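You operate a simulated robot arm through the tools that you are given. There is no shell and no other tool. Be economical: measure what you need, move in short steps, check, and stop when the job is done.

Carry out the task below with a simulated robot arm. There is one attempt and no reset: what you move stays moved.

## Task
Put the block from the reader into the found box and shut the lid.
Fine: leave the blue knob at NONE and the grey knob at OFF.

Only the result counts: the job must be done as asked and must still hold three seconds after the hand-in. Knocking over, shifting, dropping, spilling or breaking anything else fails it. Lids that push on must go on centred and level and be pressed home; caps that screw on are set level and turned clockwise until they are tight.

## Robot
A 6-joint arm with a two-finger parallel gripper, fixed in place. Base frame: the origin is at the foot of the arm, x ahead of it, y to its left, z up; the work surface is at about z = 0.85. Readings come in m, degrees, newtons and seconds.
With the tool pointing down near the work surface it reaches from about 0.26 to 0.68 m from the base axis. Its first joint turns from -66.0 to 66.0 degrees. Payload 2.9 kg.
Tool frame: the origin (TCP) lies between the finger pads and is the grasp point; the fingertips stand 0.03 m ahead of it; z points along the fingers, y is the line along which they close. The gripper opens to 0.11 m. The fingers are 0.02 m wide and 0.01 m thick; the gripper's body (0.048 by 0.112 m) begins 0.055 m behind the TCP.
Orientation is that of the tool frame in the base frame, as a unit quaternion [x, y, z, w]. With the fingers straight down and closing along the base's y, the tool's x points along the base's -x, its y along +y and its z along -z.

## Interface
- The arm moves only by the tool move_arm. Its argument "deltas" is a list of rows, each a list of 7 numbers: the shift along the tool's x, y, z in mm, then the turn, a rotation vector about the tool's x, y, z in degrees, then the opening in per cent of the stroke, from 0 (shut) to 100 (fully open). In form: [[dx, dy, dz, rx, ry, rz, hand], ...]. A call has 1 to 8 rows; each row shifts and turns the commanded pose from where the row before left it, along the tool's axes as they then stand. Rows are played at 5 a second. More than 0.05 m and 8.6 degrees between two rows, or a gripper value outside its range, and nothing of the call is played. Where a pose cannot be reached the arm comes as near as it can. A force on the tool above 40 N (or 10 N above the force at the start of the call, whichever is more), or a blocked arm, ends the call early, and 0.2 s more pass. Each finger travels about 0.108 m/s and halts on what it meets, pressing with about 26 N; the grip force reading is that of the motor and also rises with nothing between the fingers. The clock runs only during rows and for 0.2 s after the last one: add rows that do not move to give the fingers time. The reply holds the time, the measured pose of the TCP, the force on the tool along the base axes, the opening and the grip force, in the units named above and with some noise, with the torque about the TCP (base axes, N m) and any sound that the robot's microphone picked up.
- Cameras (640 x 400 px; columns grow to the right, rows downward): "scene" is fixed at [0.0907, 0.447, 1.3865]; the picture's right is [-0.60, -0.80, 0.00], its down [-0.44, 0.32, -0.84] and it looks along [0.67, -0.50, -0.54] (base axes); focal length 333 px, centre (320, 200). "wrist" rides on the gripper at [0.072, 0.017, -0.103] in the tool frame; the picture's right is [-0.23, 0.97, 0.00], its down [-0.76, -0.18, -0.62] and it looks along [-0.61, -0.14, 0.78] (tool axes); focal length 222 px, centre (320, 200). There is no depth. A picture from a camera that has moved, and an enlarged one, comes with that camera's place and axes in the base frame and with its lens.
- snapshot(camera): a new picture of that camera. No time passes.
- zoom(camera, box): a new picture of the part [left, top, right, bottom] of that camera's present view, enlarged. No time passes.
- hand_in(): hands the job in; it is judged then, once.

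Work in short steps. Places have to be worked out from the pictures, the camera data and where the tool is seen: move nearer, look again, correct. Check each grasp and each placing, and mend what went wrong. You have 120 turns and 84 pictures in all, those below and enlarged ones among them. Open the gripper and draw the arm clear of the work before you hand the job in, unless the task says otherwise; then end with one line.

The tools are called after "Request:" as name(argument=value, ...) on one line, values as JSON. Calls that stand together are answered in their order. move_arm: Moves the arm, as the interface text tells. Its arguments: {"type":"object","properties":{"deltas":{"type":"array","items":{"type":"array","items":{"type":"number"}}}},"required":["deltas"]} The other tools are called the same way: snapshot (camera) takes a picture; zoom (camera, box) takes an enlarged picture of a part of a camera's view; hand_in () hands the job in.

At the start:

```text
t: 0.0
ee_pos: [0.3833, -0.0795, 1.1614]
tool_rot: [0.0, 1.0, 0.0, -0.001]
force: [0.4, -0.4, -0.5]
ft_torque: [0.04, 0.01, -0.01]
grip_width: 0.1101
finger_force: 0.1
```

scene: 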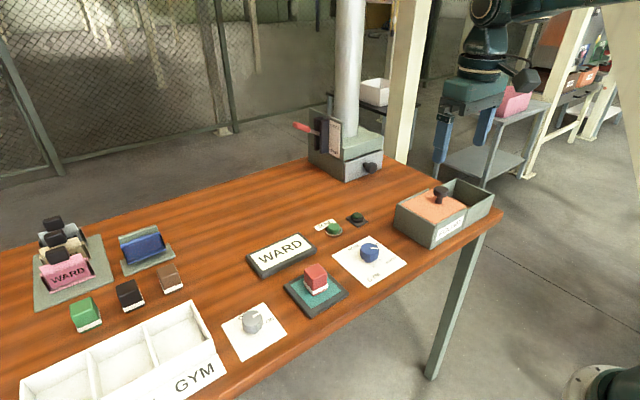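
wrist: 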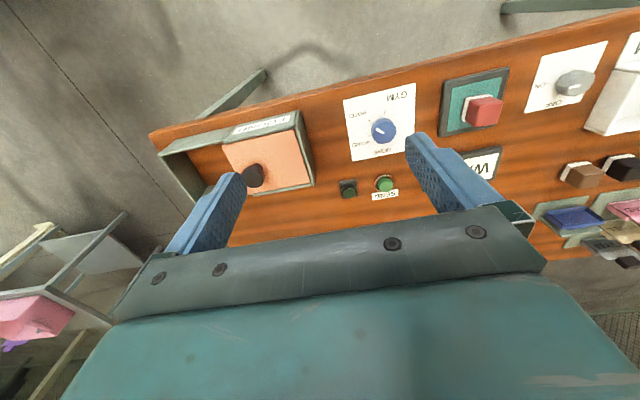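

I start by looking closer at the table: the reader with red block, the knobs and the boxes.

Request:
zoom(camera="scene", box=[220, 180, 420, 370])

Request:
zoom(camera="scene", box=[0, 200, 230, 400])

Request:
zoom(camera="scene", box=[280, 90, 510, 260])

Request:
zoom(camera="wrist", box=[140, 40, 430, 230])

```text
2.11 times, centred on (320, 275) of scene
camera zoom: at [0.0907, 0.447, 1.3865], right [-0.6, -0.8, 0.0], down [-0.44, 0.32, -0.84], along [0.67, -0.5, -0.54], focal length 702 px, centre (320, 42)
```

zoom: 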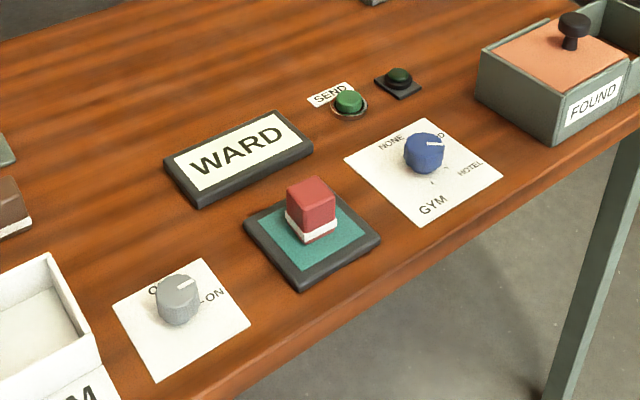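

```text
2.00 times, centred on (115, 300) of scene
camera zoom: at [0.0907, 0.447, 1.3865], right [-0.6, -0.8, 0.0], down [-0.44, 0.32, -0.84], along [0.67, -0.5, -0.54], focal length 666 px, centre (730, 0)
```

zoom: 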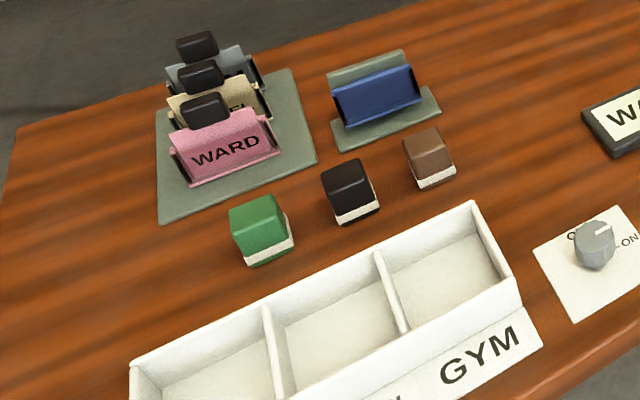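

```text
2.35 times, centred on (395, 175) of scene
camera zoom: at [0.0907, 0.447, 1.3865], right [-0.6, -0.8, 0.0], down [-0.44, 0.32, -0.84], along [0.67, -0.5, -0.54], focal length 784 px, centre (144, 259)
```

zoom: 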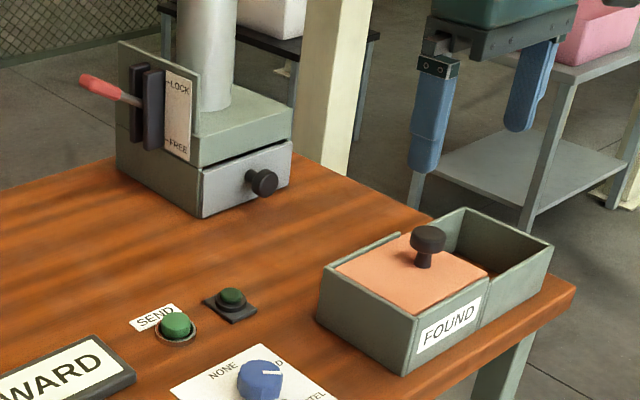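

```text
2.11 times, centred on (285, 135) of wrist
camera zoom: at [0.3103, -0.0612, 1.2668], right [0.23, 0.97, 0.0], down [0.76, -0.18, 0.62], along [0.61, -0.14, -0.78], focal length 468 px, centre (394, 337)
```

zoom: 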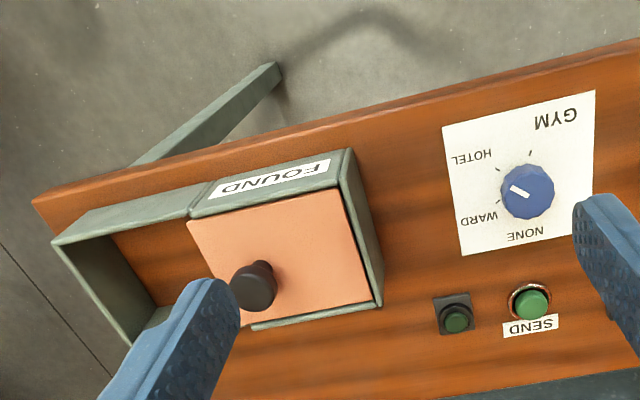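

Zooming on the knobs for their pointers.

Request:
zoom(camera="scene", box=[215, 295, 295, 365])

Request:
zoom(camera="scene", box=[325, 230, 415, 290])

Request:
zoom(camera="wrist", box=[500, 30, 640, 130])

Request:
zoom(camera="scene", box=[385, 170, 505, 255])

```text
5.71 times, centred on (255, 330) of scene
camera zoom: at [0.0907, 0.447, 1.3865], right [-0.6, -0.8, 0.0], down [-0.44, 0.32, -0.84], along [0.67, -0.5, -0.54], focal length 1904 px, centre (691, -543)
```

zoom: 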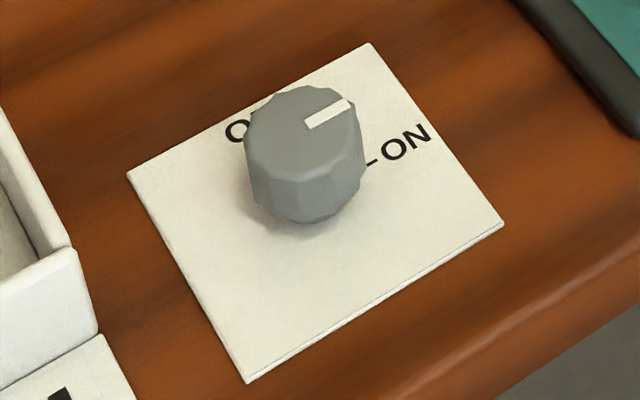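

```text
6.67 times, centred on (370, 260) of scene
camera zoom: at [0.0907, 0.447, 1.3865], right [-0.6, -0.8, 0.0], down [-0.44, 0.32, -0.84], along [0.67, -0.5, -0.54], focal length 2222 px, centre (-13, -200)
```

zoom: 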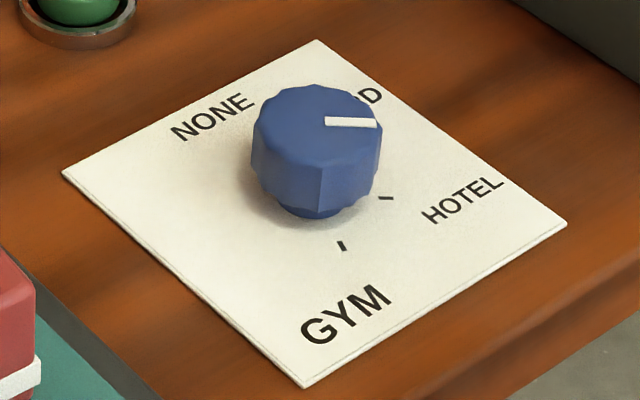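

```text
4.00 times, centred on (570, 80) of wrist
camera zoom: at [0.3103, -0.0612, 1.2668], right [0.23, 0.97, 0.0], down [0.76, -0.18, 0.62], along [0.61, -0.14, -0.78], focal length 888 px, centre (-680, 680)
```

zoom: 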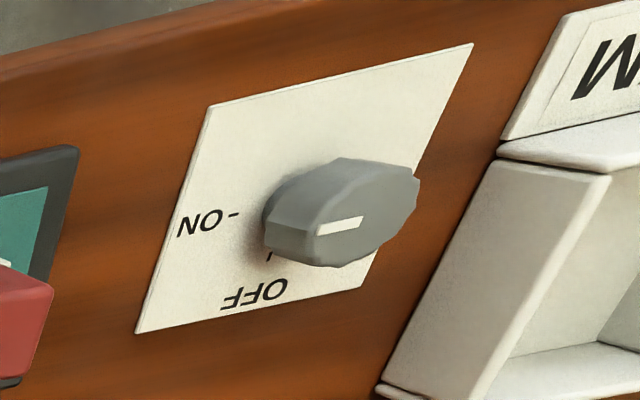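

```text
4.71 times, centred on (445, 212) of scene
camera zoom: at [0.0907, 0.447, 1.3865], right [-0.6, -0.8, 0.0], down [-0.44, 0.32, -0.84], along [0.67, -0.5, -0.54], focal length 1568 px, centre (-268, 141)
```

zoom: 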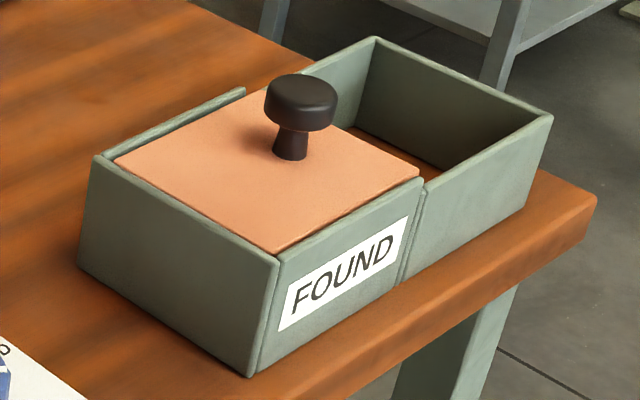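

Blue points at WARD, grey at ON; both need turning. The found box appears to have a lid that slides toward -y (a frame stands there). I move over to look at it from near.

Request:
move_arm(deltas=[[25, -25, 20, 0, 0, 0, 100], [25, -25, 20, 0, 0, 0, 100], [20, -20, 20, 0, 0, 0, 100]])

Request:
snapshot(camera="wrist")

```text
t: 0.8
ee_pos: [0.3122, -0.1494, 1.1031]
tool_rot: [-0.001, 1.0, 0.0, 0.0]
force: [0.0, -0.5, 0.3]
ft_torque: [0.0, 0.0, -0.04]
grip_width: 0.1101
finger_force: 0.1
```

```text
73 pictures are left
camera wrist: at [0.2395, -0.1318, 1.2064], right [0.23, 0.97, 0.0], down [0.76, -0.18, 0.62], along [0.61, -0.14, -0.78], focal length 222 px, centre (320, 200)
```

wrist: 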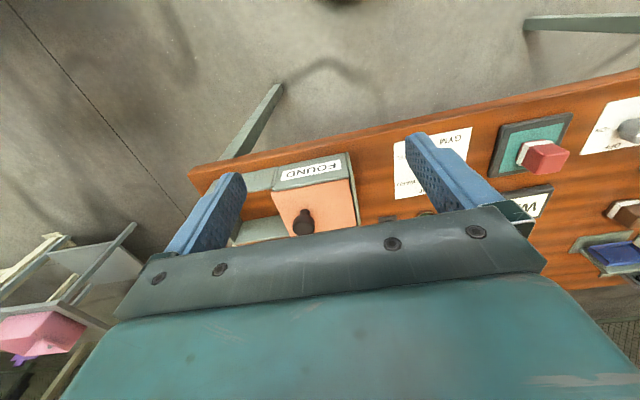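

Request:
zoom(camera="wrist", box=[180, 130, 420, 260])

```text
2.67 times, centred on (300, 195) of wrist
camera zoom: at [0.2395, -0.1318, 1.2064], right [0.23, 0.97, 0.0], down [0.76, -0.18, 0.62], along [0.61, -0.14, -0.78], focal length 592 px, centre (373, 213)
```

zoom: 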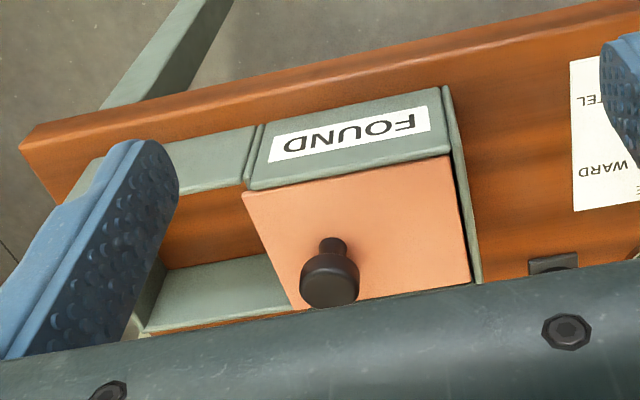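

Knob top of the lid is at about (0.48,-0.217,0.95). I'll set the knobs first: move to above the grey knob (about (0.47,0.318)).

Request:
move_arm(deltas=[[-16, 48, 0, 0, 0, 0, 100], [-16, 47, 0, 0, 0, 0, 100], [-16, 47, 0, 0, 0, 0, 100], [-16, 47, 0, 0, 0, 0, 100], [-16, 47, 0, 0, 0, 0, 100], [-16, 47, 0, 0, 0, 0, 100], [-16, 47, 0, 0, 0, 0, 90], [-16, 47, 0, 0, 0, 0, 80]])

Request:
move_arm(deltas=[[-15, 45, 10, 0, 0, 0, 70], [-15, 46, 20, 0, 0, 0, 70], [0, 0, 45, 0, 0, 0, 70], [0, 0, 45, 0, 0, 0, 70], [0, 0, 0, 0, 0, 0, 70]])

Request:
snapshot(camera="wrist")

Request:
snapshot(camera="scene")

```text
refused: row 1 steps farther than a row can; nothing moved
```

```text
refused: row 2 steps farther than a row can; nothing moved
```

```text
71 pictures are left
camera wrist: at [0.2395, -0.1318, 1.2064], right [0.23, 0.97, 0.0], down [0.76, -0.18, 0.62], along [0.61, -0.14, -0.78], focal length 222 px, centre (320, 200)
```

wrist: 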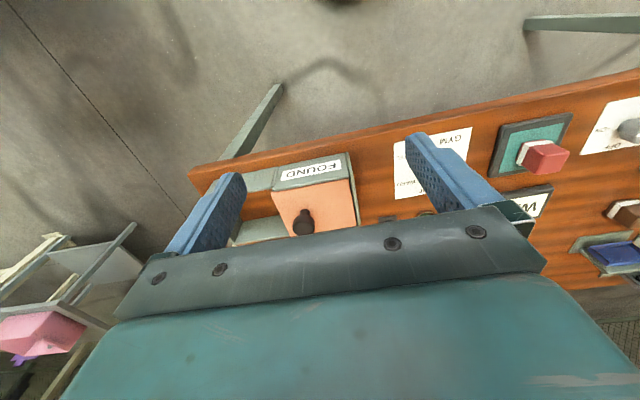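

```text
70 pictures are left
```

scene: 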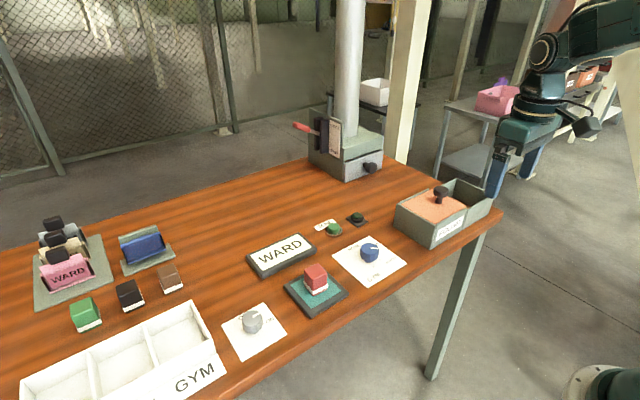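

Steps were a bit over 50 mm; I use smaller ones toward the grey knob.

Request:
move_arm(deltas=[[-15, 46, 0, 0, 0, 0, 100], [-15, 46, 0, 0, 0, 0, 100], [-15, 46, 0, 0, 0, 0, 100], [-15, 46, 0, 0, 0, 0, 100], [-15, 46, 0, 0, 0, 0, 100], [-15, 46, 0, 0, 0, 0, 100], [-15, 46, 0, 0, 0, 0, 90], [-15, 46, 0, 0, 0, 0, 80]])

Request:
move_arm(deltas=[[-15, 44, 0, 0, 0, 0, 70], [-15, 44, 0, 0, 0, 0, 70], [-10, 12, 40, 0, 0, 0, 70], [0, 0, 45, 0, 0, 0, 70], [0, 0, 0, 0, 0, 0, 70], [0, 0, 0, 0, 0, 0, 70]])

Request:
snapshot(camera="wrist")

Request:
snapshot(camera="scene")

```text
t: 2.6
ee_pos: [0.4321, 0.2207, 1.1026]
tool_rot: [0.001, 1.0, 0.0, 0.0]
force: [-0.2, -0.3, -0.2]
ft_torque: [-0.01, 0.02, 0.03]
grip_width: 0.088
finger_force: 0.1
```

```text
t: 4.0
ee_pos: [0.4728, 0.3192, 1.0173]
tool_rot: [0.0, 1.0, -0.001, 0.0]
force: [-0.1, 0.4, 0.0]
ft_torque: [0.0, 0.0, 0.01]
grip_width: 0.0768
finger_force: 0.1
```

```text
69 pictures are left
camera wrist: at [0.3999, 0.3368, 1.1215], right [0.23, 0.97, 0.0], down [0.76, -0.18, 0.62], along [0.61, -0.14, -0.78], focal length 222 px, centre (320, 200)
```

wrist: 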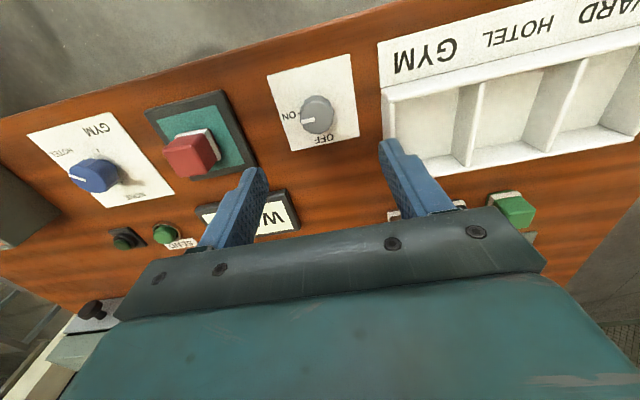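

```text
68 pictures are left
```

scene: 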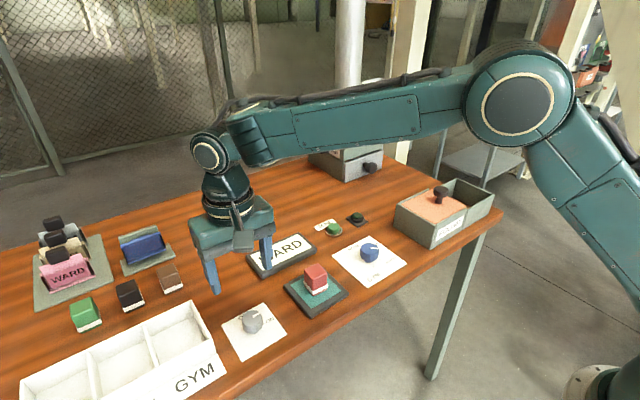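

The wrist view puts the knob top at about (0.470,0.319), right under the TCP. I descend to z≈0.895 and close.

Request:
move_arm(deltas=[[2, 0, 40, 0, 0, 0, 70], [0, 0, 40, 0, 0, 0, 70], [0, 0, 30, 0, 0, 0, 70], [0, 0, 12, 0, 0, 0, 70], [0, 0, 0, 0, 0, 0, 70]])

Request:
zoom(camera="wrist", box=[220, 20, 460, 170])

Request:
zoom(camera="scene", box=[180, 220, 320, 370])

```text
t: 5.2
ee_pos: [0.4706, 0.319, 0.8965]
tool_rot: [0.001, 1.0, -0.001, 0.0]
force: [-0.5, -1.0, 0.4]
ft_torque: [0.01, -0.01, 0.0]
grip_width: 0.0771
finger_force: 0.0
```

```text
2.67 times, centred on (340, 95) of wrist
camera zoom: at [0.3982, 0.3363, 1.0004], right [0.23, 0.97, 0.0], down [0.76, -0.18, 0.62], along [0.61, -0.14, -0.78], focal length 592 px, centre (267, 480)
```

zoom: 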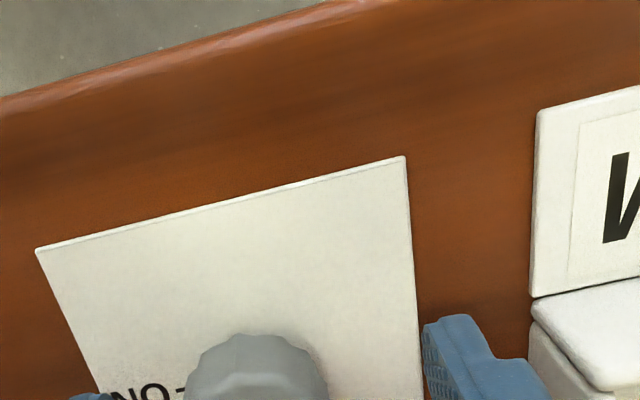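

```text
2.67 times, centred on (250, 295) of scene
camera zoom: at [0.0907, 0.447, 1.3865], right [-0.6, -0.8, 0.0], down [-0.44, 0.32, -0.84], along [0.67, -0.5, -0.54], focal length 889 px, centre (507, -53)
```

zoom: 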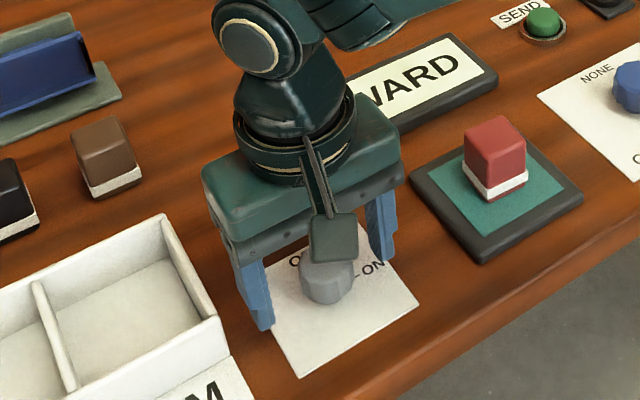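

The knob is between the fingers; I close on it.

Request:
move_arm(deltas=[[0, 0, 2, 0, 0, 0, 50], [0, 0, 0, 0, 0, 0, 30], [0, 0, 0, 0, 0, 0, 20], [0, 0, 0, 0, 0, 0, 20], [0, 0, 0, 0, 0, 0, 20]])

Request:
snapshot(camera="wrist")

```text
t: 6.4
ee_pos: [0.4712, 0.3152, 0.8922]
tool_rot: [0.003, 1.0, -0.002, -0.002]
force: [-3.0, -32.9, 6.7]
ft_torque: [-0.07, 0.1, -0.16]
grip_width: 0.0356
finger_force: 45.0
```

```text
65 pictures are left
camera wrist: at [0.399, 0.3336, 0.9981], right [0.23, 0.97, 0.0], down [0.76, -0.18, 0.62], along [0.6, -0.15, -0.78], focal length 222 px, centre (320, 200)
```

wrist: 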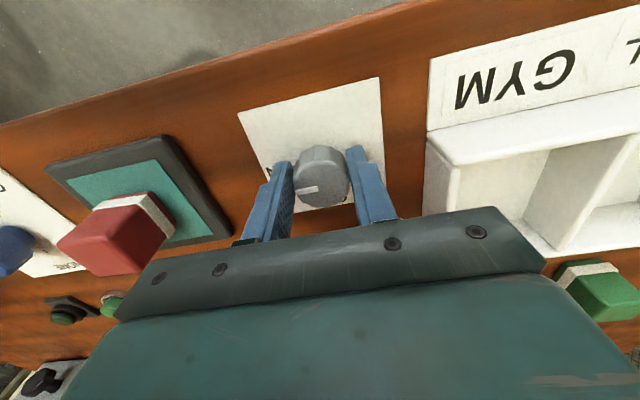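

The knob sits about 4 mm further to -y than commanded (33 N side load). I relax by shifting -4 mm.

Request:
move_arm(deltas=[[0, -4, 0, 0, 0, 0, 20], [0, 0, 0, 0, 0, 0, 20]])

```text
t: 7.0
ee_pos: [0.4704, 0.3152, 0.8946]
tool_rot: [0.0, 1.0, 0.0, 0.0]
force: [6.2, -13.0, -1.4]
ft_torque: [-1.1, 0.47, -0.07]
grip_width: 0.0354
finger_force: 44.6
```

Request:
move_arm(deltas=[[0, -1, 0, 0, 0, 0, 20], [0, 0, 0, 0, 0, -8, 20], [0, 0, 0, 0, 0, -8, 20]])

Request:
snapshot(camera="wrist")

```text
t: 7.8
ee_pos: [0.4699, 0.3149, 0.8921]
tool_rot: [-0.139, 0.99, -0.001, 0.0]
force: [5.5, -12.0, -3.6]
ft_torque: [-0.37, -1.16, -0.05]
grip_width: 0.0354
finger_force: 44.9
```

```text
64 pictures are left
camera wrist: at [0.3966, 0.3106, 0.9979], right [-0.05, 1.0, 0.0], down [0.78, 0.04, 0.62], along [0.62, 0.03, -0.78], focal length 222 px, centre (320, 200)
```

wrist: 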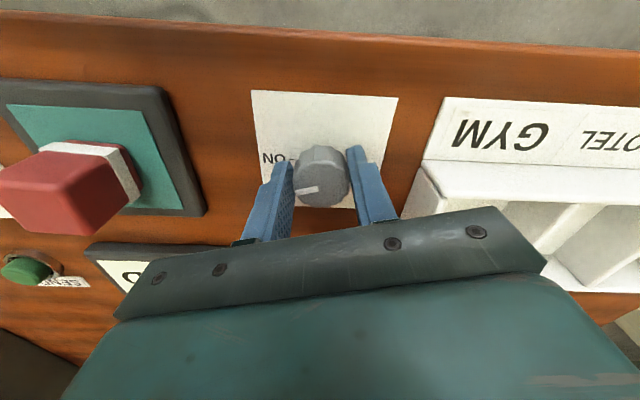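

The knob turns with the gripper. Continue to about 64°.

Request:
move_arm(deltas=[[0, 0, 0, 0, 0, -8, 20], [0, 0, 0, 0, 0, -8, 20], [0, 0, 0, 0, 0, -8, 20], [0, 0, 0, 0, 0, -8, 20], [0, 0, 0, 0, 0, -8, 20], [0, 0, 0, 0, 0, 0, 20]])

Request:
snapshot(camera="wrist")

Request:
zoom(camera="scene", box=[180, 220, 320, 370])

```text
t: 9.2
ee_pos: [0.4724, 0.3104, 0.893]
tool_rot: [-0.467, 0.884, -0.001, 0.001]
force: [16.9, -21.7, 4.2]
ft_torque: [-0.79, 0.69, -0.1]
grip_width: 0.0358
finger_force: 45.1
```

```text
63 pictures are left
camera wrist: at [0.4177, 0.262, 0.9979], right [-0.68, 0.74, 0.0], down [0.57, 0.53, 0.62], along [0.46, 0.42, -0.78], focal length 222 px, centre (320, 200)
```

wrist: 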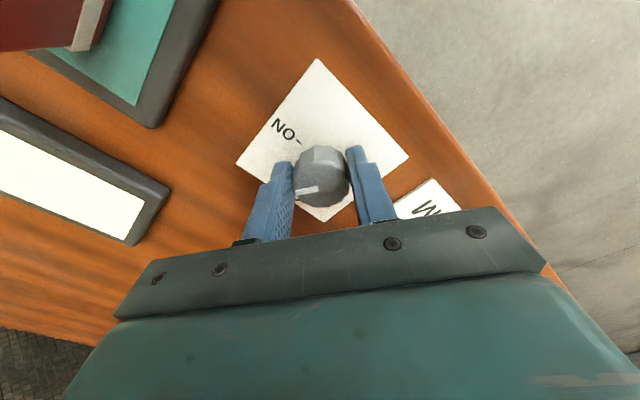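

```text
2.67 times, centred on (250, 295) of scene
camera zoom: at [0.0911, 0.4465, 1.3866], right [-0.6, -0.8, 0.0], down [-0.44, 0.32, -0.84], along [0.67, -0.5, -0.54], focal length 889 px, centre (507, -53)
```

zoom: 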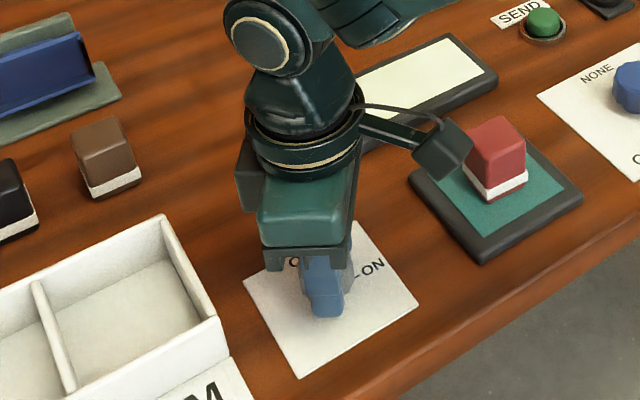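

The display went blank, so the reader is switched off. I turn 7° more, release, raise and inspect.

Request:
move_arm(deltas=[[0, 0, 0, 0, 0, -7, 20], [0, 0, 0, 0, 0, 0, 20], [0, 0, 0, 0, 0, 0, 70], [0, 0, 0, 0, 0, 0, 70], [0, 0, -40, 0, 0, 0, 70], [0, 0, -40, 0, 0, 0, 70], [0, 0, -40, 0, 0, 0, 70], [0, 0, 0, 0, 0, 0, 70]])

Request:
snapshot(camera="wrist")

Request:
zoom(camera="scene", box=[205, 290, 295, 365])

```text
t: 11.0
ee_pos: [0.4718, 0.3154, 1.0134]
tool_rot: [-0.522, 0.853, 0.0, -0.001]
force: [0.2, -0.4, 0.2]
ft_torque: [0.04, -0.01, 0.0]
grip_width: 0.0773
finger_force: 0.1
```

```text
61 pictures are left
camera wrist: at [0.4235, 0.2588, 1.1177], right [-0.76, 0.64, 0.0], down [0.5, 0.6, 0.62], along [0.4, 0.48, -0.78], focal length 222 px, centre (320, 200)
```

wrist: 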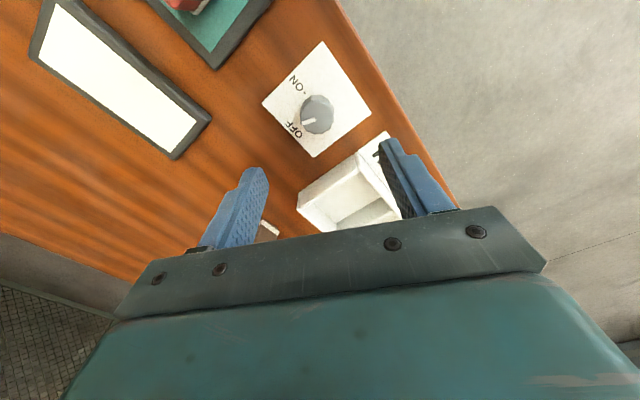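

```text
5.33 times, centred on (250, 328) of scene
camera zoom: at [0.0907, 0.447, 1.3865], right [-0.6, -0.8, 0.0], down [-0.44, 0.32, -0.84], along [0.67, -0.5, -0.54], focal length 1777 px, centre (693, -480)
```

zoom: 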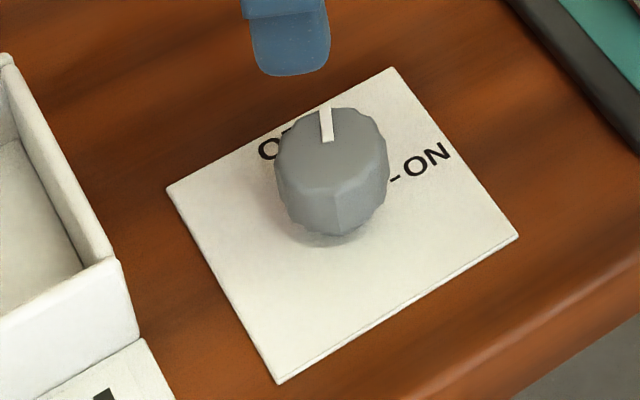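

Request:
zoom(camera="wrist", box=[255, 60, 375, 160])

```text
4.00 times, centred on (315, 110) of wrist
camera zoom: at [0.4235, 0.2588, 1.1177], right [-0.76, 0.64, 0.0], down [0.5, 0.6, 0.62], along [0.4, 0.48, -0.78], focal length 888 px, centre (340, 560)
```

zoom: 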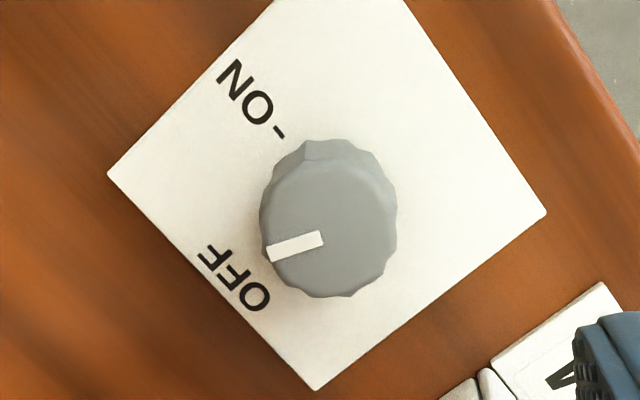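

The pointer is still some 20–25° short of OFF. I regrip the knob and turn further.

Request:
move_arm(deltas=[[0, 0, 40, 0, 0, 0, 70], [0, 0, 40, 0, 0, 0, 70], [0, 0, 38, 0, 0, 0, 70], [0, 0, 0, 0, 0, 0, 45], [0, 0, 0, 0, 0, 0, 20], [0, 0, 0, 0, 0, 0, 20]])

Request:
move_arm(deltas=[[0, 0, 0, 0, 0, -8, 20], [0, 0, 0, 0, 0, -8, 20], [0, 0, 0, 0, 0, -6, 20], [0, 0, 0, 0, 0, 0, 20]])

Request:
move_arm(deltas=[[0, 0, 0, 0, 0, 0, 70], [0, 0, 0, 0, 0, 0, 70], [0, 0, -40, 0, 0, 0, 70], [0, 0, -40, 0, 0, 0, 70], [0, 0, -40, 0, 0, 0, 70], [0, 0, 0, 0, 0, 0, 70]])

Request:
snapshot(camera="wrist")

Request:
zoom(camera="scene", box=[205, 290, 295, 365])

```text
t: 12.4
ee_pos: [0.4742, 0.313, 0.894]
tool_rot: [-0.52, 0.854, -0.001, 0.003]
force: [28.3, -9.1, -12.4]
ft_torque: [0.69, -0.7, -0.08]
grip_width: 0.0354
finger_force: 45.2
```

```text
t: 13.0
ee_pos: [0.4744, 0.3123, 0.8945]
tool_rot: [-0.619, 0.786, -0.002, 0.004]
force: [8.2, 2.2, -4.9]
ft_torque: [-0.09, 0.55, -0.01]
grip_width: 0.0353
finger_force: 44.9
stopped in row 2: the force on the tool passed its limit at 42 N (the readings are from after the stop); the commanded pose is now the measured one
```

```text
t: 14.4
ee_pos: [0.4722, 0.3127, 1.0145]
tool_rot: [-0.62, 0.785, -0.002, 0.002]
force: [0.2, -0.3, -0.1]
ft_torque: [0.0, 0.0, -0.01]
grip_width: 0.077
finger_force: 0.1
```

```text
58 pictures are left
camera wrist: at [0.4389, 0.2458, 1.1188], right [-0.89, 0.45, -0.01], down [0.35, 0.7, 0.63], along [0.28, 0.56, -0.78], focal length 222 px, centre (320, 200)
```

wrist: 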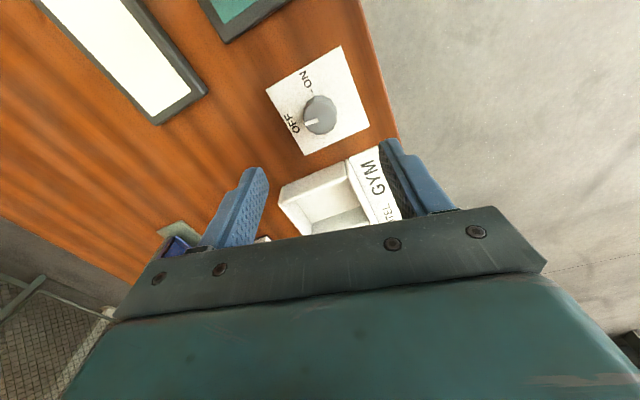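

```text
5.33 times, centred on (250, 328) of scene
camera zoom: at [0.0907, 0.447, 1.3865], right [-0.6, -0.8, 0.0], down [-0.44, 0.32, -0.84], along [0.67, -0.5, -0.54], focal length 1777 px, centre (693, -480)
```

zoom: 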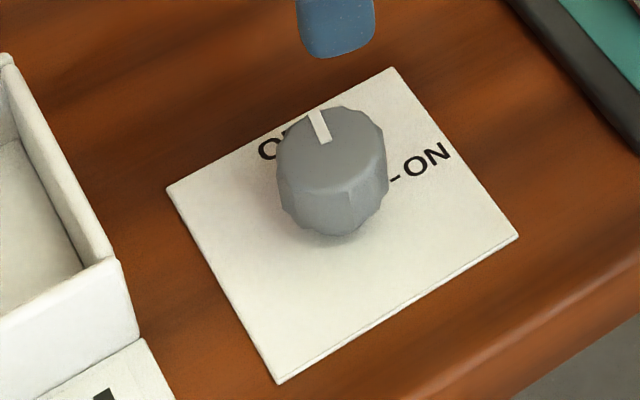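

Request:
zoom(camera="wrist", box=[260, 60, 380, 160])

```text
4.00 times, centred on (320, 110) of wrist
camera zoom: at [0.4389, 0.2458, 1.1188], right [-0.89, 0.45, -0.01], down [0.35, 0.7, 0.63], along [0.28, 0.56, -0.78], focal length 888 px, centre (320, 560)
```

zoom: 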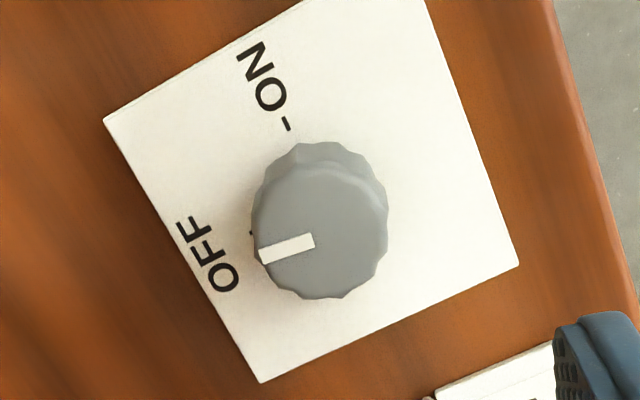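

The OFF tick shows now; pointer about 12° short of it. Regrip slightly recentred and turn 12° more.

Request:
move_arm(deltas=[[-2.4, -1.5, 40, 0, 0, 0, 70], [0, 0, 40, 0, 0, 0, 70], [0, 0, 39, 0, 0, 0, 70], [0, 0, 0, 0, 0, 0, 45], [0, 0, 0, 0, 0, 0, 25], [0, 0, 0, 0, 0, 0, 25]])

Request:
move_arm(deltas=[[0, 0, 0, 0, 0, -6, 25], [0, 0, 0, 0, 0, -6, 25], [0, 0, 0, 0, 0, 0, 25]])

Request:
move_arm(deltas=[[0, 0, 0, 0, 0, 0, 70], [0, 0, 0, 0, 0, 0, 70], [0, 0, -40, 0, 0, 0, 70], [0, 0, -40, 0, 0, 0, 70], [0, 0, -40, 0, 0, 0, 70], [0, 0, 0, 0, 0, 0, 70]])

Request:
zoom(camera="wrist", box=[260, 60, 380, 160])

```text
t: 15.8
ee_pos: [0.4757, 0.3149, 0.8939]
tool_rot: [-0.62, 0.784, -0.001, 0.001]
force: [-6.1, 1.9, 0.3]
ft_torque: [0.44, 0.72, 0.02]
grip_width: 0.0355
finger_force: 45.2
```

```text
t: 16.6
ee_pos: [0.4755, 0.3146, 0.8958]
tool_rot: [-0.698, 0.716, -0.002, 0.002]
force: [-9.4, 5.9, -4.9]
ft_torque: [0.16, 0.85, -0.76]
grip_width: 0.0358
finger_force: 44.7
```

```text
t: 18.0
ee_pos: [0.4737, 0.3139, 1.0163]
tool_rot: [-0.698, 0.717, -0.002, 0.003]
force: [-0.2, -0.9, -0.6]
ft_torque: [-0.02, -0.01, -0.01]
grip_width: 0.0772
finger_force: 0.0
```

```text
4.00 times, centred on (320, 110) of wrist
camera zoom: at [0.4548, 0.2421, 1.1205], right [-0.97, 0.25, -0.01], down [0.19, 0.76, 0.63], along [0.16, 0.6, -0.78], focal length 888 px, centre (320, 560)
```

zoom: 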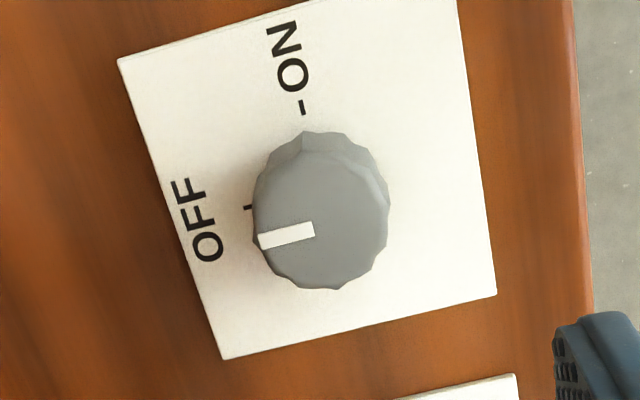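

Pointer now parallel to the card axis and on the OFF tick, with a stop felt: grey is OFF. I turn the wrist back and go to the blue knob.

Request:
move_arm(deltas=[[0, 0, -20, 0, 0, 8, 70], [0, 0, -20, 0, 0, 8, 70], [0, 0, 0, 0, 0, 8, 70], [0, 0, 0, 0, 0, 8, 70], [0, 0, 0, 0, 0, 8, 70], [0, 0, 0, 0, 0, 8, 70], [0, 0, 0, 0, 0, 8, 70], [0, 0, 0, 0, 0, 8, 70]])

Request:
move_arm(deltas=[[0, 0, 0, 0, 0, 8, 70], [0, 0, 0, 0, 0, 8, 70], [0, 0, 0, 0, 0, 8.5, 70], [0, -40, 0, 0, 0, 0, 70], [0, -45, 0, 0, 0, 0, 70], [0, -45, 0, 0, 0, 0, 70], [0, -45, 0, 0, 0, 0, 70], [0, 0, 0, 0, 0, 0, 70]])

Request:
move_arm(deltas=[[0, -45, 0, 0, 0, 0, 70], [0, -45, 0, 0, 0, 0, 70], [-5, -32, 15, 0, 0, 0, 70], [0, 0, 25, 0, 0, 0, 70], [0, 0, 0, 0, 0, 0, 70]])

Request:
snapshot(camera="wrist")

```text
t: 19.8
ee_pos: [0.4747, 0.3132, 1.0566]
tool_rot: [-0.211, 0.978, -0.001, 0.004]
force: [0.7, 1.4, 0.2]
ft_torque: [0.0, 0.02, 0.02]
grip_width: 0.0769
finger_force: 0.0
```

```text
t: 21.6
ee_pos: [0.475, 0.1382, 1.056]
tool_rot: [-0.001, 1.0, 0.001, 0.003]
force: [-0.3, -0.7, -0.6]
ft_torque: [0.01, -0.01, -0.01]
grip_width: 0.0773
finger_force: 0.0
```

```text
t: 22.8
ee_pos: [0.4813, 0.0169, 1.0155]
tool_rot: [-0.001, 1.0, 0.001, 0.004]
force: [-0.5, -0.1, 0.2]
ft_torque: [-0.03, -0.01, 0.01]
grip_width: 0.0772
finger_force: 0.1
```

```text
54 pictures are left
camera wrist: at [0.4076, 0.0343, 1.1193], right [0.23, 0.97, 0.0], down [0.76, -0.18, 0.63], along [0.61, -0.14, -0.78], focal length 222 px, centre (320, 200)
```

wrist: 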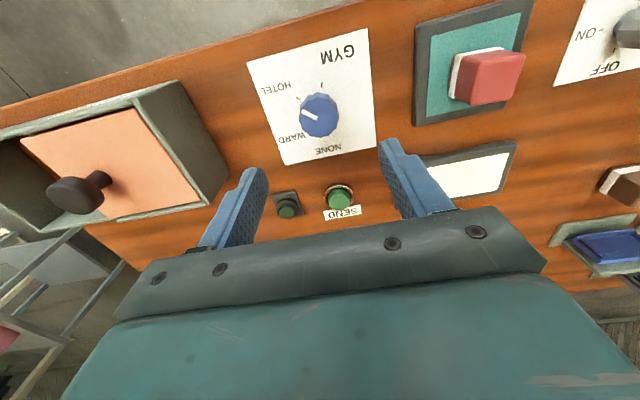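

Request:
zoom(camera="wrist", box=[240, 30, 400, 170])

```text
2.86 times, centred on (320, 100) of wrist
camera zoom: at [0.4076, 0.0343, 1.1193], right [0.23, 0.97, 0.0], down [0.76, -0.18, 0.63], along [0.61, -0.14, -0.78], focal length 635 px, centre (320, 486)
```

zoom: 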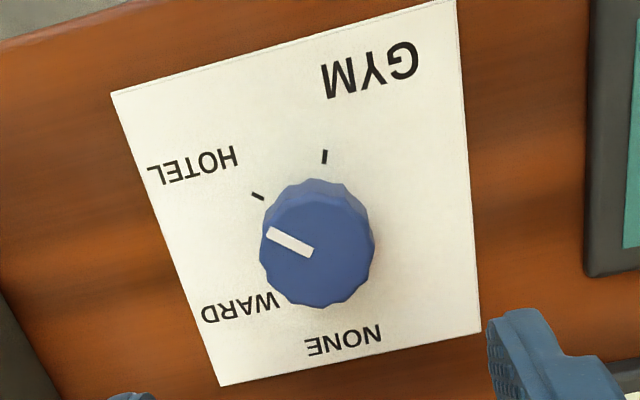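

Blue in fact points at HOTEL (about -124°), NONE being about +120° counter-clockwise. I pre-turn the wrist +56° clockwise, then descend and grip.

Request:
move_arm(deltas=[[-1, -2.5, 0, 0, 0, 8, 70], [0, 0, 0, 0, 0, 8, 70], [0, 0, 0, 0, 0, 8, 70], [0, 0, 0, 0, 0, 8, 70], [0, 0, 0, 0, 0, 8, 70], [0, 0, 0, 0, 0, 8, 70], [0, 0, 0, 0, 0, 8, 70], [0, 0, 0, 0, 0, 0, 70]])

Request:
snapshot(camera="wrist")

```text
t: 24.6
ee_pos: [0.481, 0.0153, 1.0157]
tool_rot: [0.471, 0.882, 0.001, 0.003]
force: [-0.1, 1.2, 1.7]
ft_torque: [0.0, 0.0, 0.01]
grip_width: 0.0769
finger_force: 0.1
```

```text
52 pictures are left
camera wrist: at [0.454, 0.0847, 1.1195], right [0.93, 0.35, 0.01], down [0.27, -0.73, 0.62], along [0.23, -0.58, -0.78], focal length 222 px, centre (320, 200)
```

wrist: 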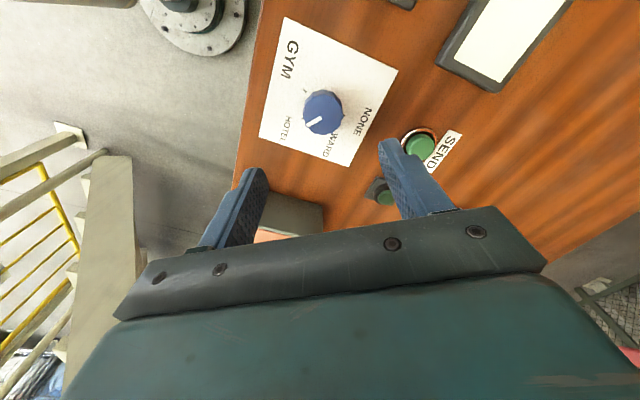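

Estimates agree with the current TCP within a few mm; descending and closing.

Request:
move_arm(deltas=[[0, 0, 40, 0, 0, 0, 70], [0, 0, 40, 0, 0, 0, 70], [0, 0, 40, 0, 0, 0, 70], [0, 0, 0, 0, 0, 0, 70], [0, 0, 0, 0, 0, 0, 45], [0, 0, 0, 0, 0, 0, 25], [0, 0, 0, 0, 0, 0, 25]])

Request:
snapshot(camera="wrist")

```text
t: 26.2
ee_pos: [0.4842, 0.014, 0.8956]
tool_rot: [0.467, 0.884, 0.004, 0.006]
force: [29.9, 17.7, -15.2]
ft_torque: [-0.2, 0.39, -0.01]
grip_width: 0.0405
finger_force: 45.1
```

```text
51 pictures are left
camera wrist: at [0.4562, 0.0851, 0.9998], right [0.93, 0.36, 0.01], down [0.27, -0.73, 0.62], along [0.24, -0.58, -0.78], focal length 222 px, centre (320, 200)
```

wrist: 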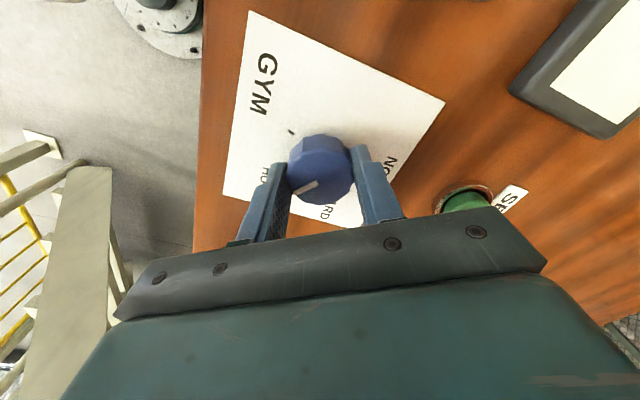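

Gripped; the knob lies 3–4 mm further along tool +y. I relieve that and start turning counter-clockwise.

Request:
move_arm(deltas=[[0, 4, 0, 0, 0, 0, 25], [0, 0, 0, 0, 0, 0, 25], [0, 0, 0, 0, 0, -8, 25], [0, 0, 0, 0, 0, -8, 25], [0, 0, 0, 0, 0, -8, 25]])

```text
t: 27.4
ee_pos: [0.4851, 0.015, 0.8966]
tool_rot: [0.276, 0.961, 0.0, 0.002]
force: [1.0, -6.2, 7.9]
ft_torque: [0.27, -0.01, 0.0]
grip_width: 0.0404
finger_force: 45.3
```

Request:
move_arm(deltas=[[0, 0, 0, 0, 0, -8, 25], [0, 0, 0, 0, 0, -8, 25], [0, 0, 0, 0, 0, -8, 25], [0, 0, 0, 0, 0, -8, 25], [0, 0, 0, 0, 0, -8, 25], [0, 0, 0, 0, 0, -8, 25], [0, 0, 0, 0, 0, 0, 25]])

Request:
snapshot(camera="wrist")

```text
t: 29.0
ee_pos: [0.4843, 0.0157, 0.8953]
tool_rot: [-0.139, 0.99, -0.001, 0.003]
force: [-9.9, -24.3, 9.9]
ft_torque: [0.17, 0.19, -0.09]
grip_width: 0.0401
finger_force: 44.8
```

```text
50 pictures are left
camera wrist: at [0.4096, 0.0121, 0.9996], right [-0.05, 1.0, 0.0], down [0.78, 0.04, 0.63], along [0.63, 0.03, -0.78], focal length 222 px, centre (320, 200)
```

wrist: 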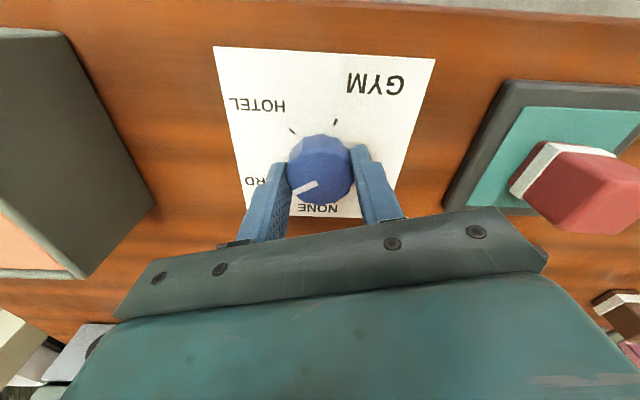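

Request:
move_arm(deltas=[[0, -2, 0, 0, 0, 0, 25], [0, 0, 0, 0, 0, -8, 25], [0, 0, 0, 0, 0, -8, 25], [0, 0, 0, 0, 0, -8, 25], [0, 0, 0, 0, 0, -8, 25], [0, 0, 0, 0, 0, -8, 25], [0, 0, 0, 0, 0, 0, 25]])

Request:
move_arm(deltas=[[0, 0, 0, 0, 0, 0, 70], [0, 0, 0, 0, 0, 0, 70], [0, 0, -40, 0, 0, 0, 70], [0, 0, -40, 0, 0, 0, 70], [0, 0, -40, 0, 0, 0, 70], [0, 0, 0, 0, 0, 0, 70]])

Request:
zoom(camera="wrist", box=[240, 30, 400, 170])

```text
t: 30.6
ee_pos: [0.4849, 0.0142, 0.8965]
tool_rot: [-0.471, 0.882, -0.002, 0.002]
force: [-16.6, -13.9, 13.2]
ft_torque: [0.66, 0.31, 0.01]
grip_width: 0.0403
finger_force: 45.2
```

```text
t: 32.0
ee_pos: [0.485, 0.0156, 1.0153]
tool_rot: [-0.47, 0.883, -0.002, 0.003]
force: [0.2, -0.4, 1.2]
ft_torque: [0.02, -0.04, -0.04]
grip_width: 0.0768
finger_force: 0.0
```

```text
2.86 times, centred on (320, 100) of wrist
camera zoom: at [0.4296, -0.0352, 1.1201], right [-0.68, 0.73, 0.0], down [0.57, 0.53, 0.63], along [0.46, 0.43, -0.78], focal length 635 px, centre (320, 486)
```

zoom: 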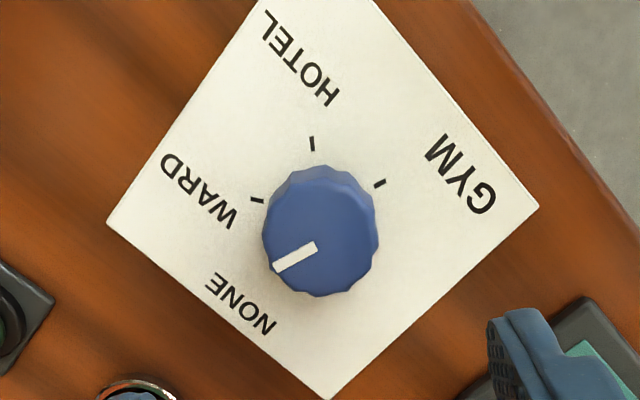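

Pointer at about -19°, NONE is about 20–30° further. Regrip and turn 22° more, watching for a stop.

Request:
move_arm(deltas=[[0, 0, 40, 0, 0, 0, 70], [0, 0, 40, 0, 0, 0, 70], [0, 0, 39, 0, 0, 0, 70], [0, 0, 0, 0, 0, 0, 45], [0, 0, 0, 0, 0, 0, 25], [0, 0, 0, 0, 0, 0, 25]])

Request:
move_arm(deltas=[[0, 0, 0, 0, 0, -8, 25], [0, 0, 0, 0, 0, -8, 25], [0, 0, 0, 0, 0, -6, 25], [0, 0, 0, 0, 0, 0, 25]])

Request:
move_arm(deltas=[[0, 0, 0, 0, 0, 0, 70], [0, 0, 0, 0, 0, 0, 70], [0, 0, -40, 0, 0, 0, 70], [0, 0, -40, 0, 0, 0, 70], [0, 0, -40, 0, 0, 0, 70], [0, 0, 0, 0, 0, 0, 70]])

Request:
zoom(camera="wrist", box=[240, 30, 400, 170])

```text
t: 33.4
ee_pos: [0.4842, 0.0156, 0.8948]
tool_rot: [-0.469, 0.883, -0.001, 0.003]
force: [4.6, -1.2, -5.3]
ft_torque: [0.33, -0.25, 0.01]
grip_width: 0.0402
finger_force: 45.1
```

```text
t: 34.4
ee_pos: [0.4852, 0.0151, 0.8962]
tool_rot: [-0.63, 0.776, -0.001, 0.002]
force: [1.4, 6.5, -10.8]
ft_torque: [0.11, 0.32, -1.17]
grip_width: 0.0407
finger_force: 45.4
```

```text
t: 35.8
ee_pos: [0.4836, 0.0157, 1.0172]
tool_rot: [-0.63, 0.777, -0.002, 0.002]
force: [0.4, 0.7, -0.3]
ft_torque: [0.01, -0.02, 0.0]
grip_width: 0.0772
finger_force: 0.0
```

```text
2.86 times, centred on (320, 100) of wrist
camera zoom: at [0.4523, -0.0519, 1.1209], right [-0.91, 0.42, -0.01], down [0.33, 0.71, 0.63], along [0.27, 0.57, -0.78], focal length 635 px, centre (320, 486)
```

zoom: 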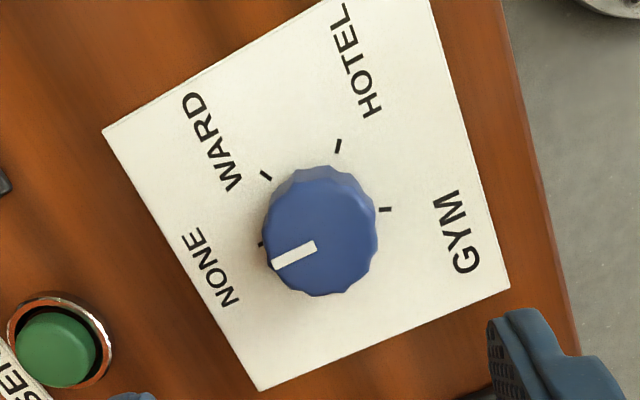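

A stop was felt (-1.2 N m) and the pointer lies along the card axis at the NONE tick: blue is at NONE. Next I turn the wrist back and look at the block on the reader.

Request:
move_arm(deltas=[[0, 0, -20, 0, 0, 8, 70], [0, 0, -20, 0, 0, 8, 70], [0, 0, -20, 0, 0, 8, 70], [0, 0, -10, 0, 0, 8, 70], [0, 0, 0, 0, 0, 8, 70], [0, 0, 0, 0, 0, 8, 70], [0, 0, 0, 0, 0, 8, 70], [0, 0, 0, 0, 0, 8, 70]])

Request:
move_arm(deltas=[[0, 0, 0, 0, 0, 8, 70], [0, 0, 0, 0, 0, 6, 70], [0, 45, 0, 0, 0, 0, 70], [0, 45, 0, 0, 0, 0, 70], [0, 40, 0, 0, 0, 0, 70], [18, 25, 0, 0, 0, 0, 70], [0, 0, 0, 0, 0, 0, 70]])

Request:
snapshot(camera="wrist")

```text
t: 37.6
ee_pos: [0.4841, 0.0147, 1.0862]
tool_rot: [-0.121, 0.993, 0.0, 0.004]
force: [-0.4, -0.7, -0.1]
ft_torque: [0.04, -0.02, 0.01]
grip_width: 0.0769
finger_force: 0.2
```

```text
t: 39.2
ee_pos: [0.466, 0.1707, 1.0877]
tool_rot: [0.0, 1.0, 0.0, 0.004]
force: [-0.1, 0.3, -0.5]
ft_torque: [-0.01, 0.01, 0.01]
grip_width: 0.0772
finger_force: 0.0
```

```text
47 pictures are left
camera wrist: at [0.393, 0.1878, 1.1911], right [0.23, 0.97, 0.0], down [0.76, -0.18, 0.63], along [0.61, -0.14, -0.78], focal length 222 px, centre (320, 200)
```

wrist: 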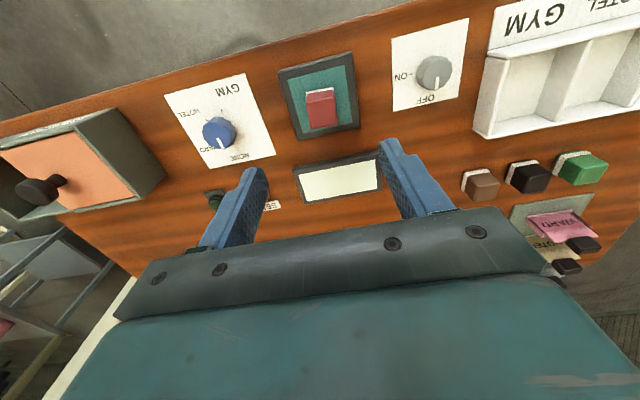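

Request:
zoom(camera="wrist", box=[270, 40, 370, 150])

Request:
zoom(camera="scene", box=[275, 250, 360, 325])

```text
3.64 times, centred on (320, 95) of wrist
camera zoom: at [0.393, 0.1878, 1.1911], right [0.23, 0.97, 0.0], down [0.76, -0.18, 0.63], along [0.61, -0.14, -0.78], focal length 808 px, centre (320, 582)
```

zoom: 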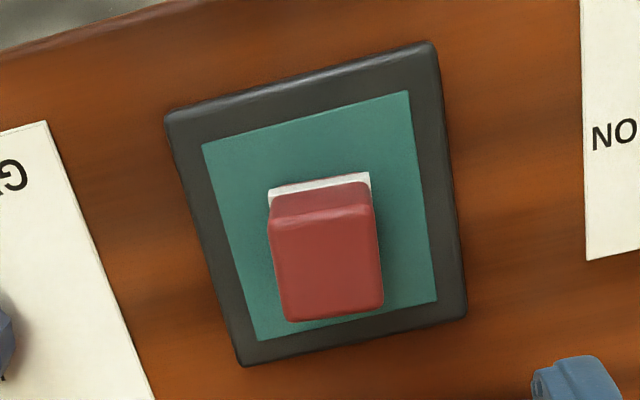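

```text
5.33 times, centred on (318, 288) of scene
camera zoom: at [0.0907, 0.447, 1.3865], right [-0.6, -0.8, 0.0], down [-0.44, 0.32, -0.84], along [0.67, -0.5, -0.54], focal length 1777 px, centre (333, -267)
```

zoom: 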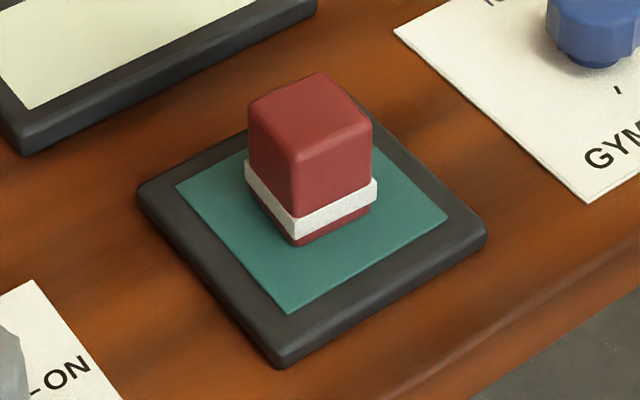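

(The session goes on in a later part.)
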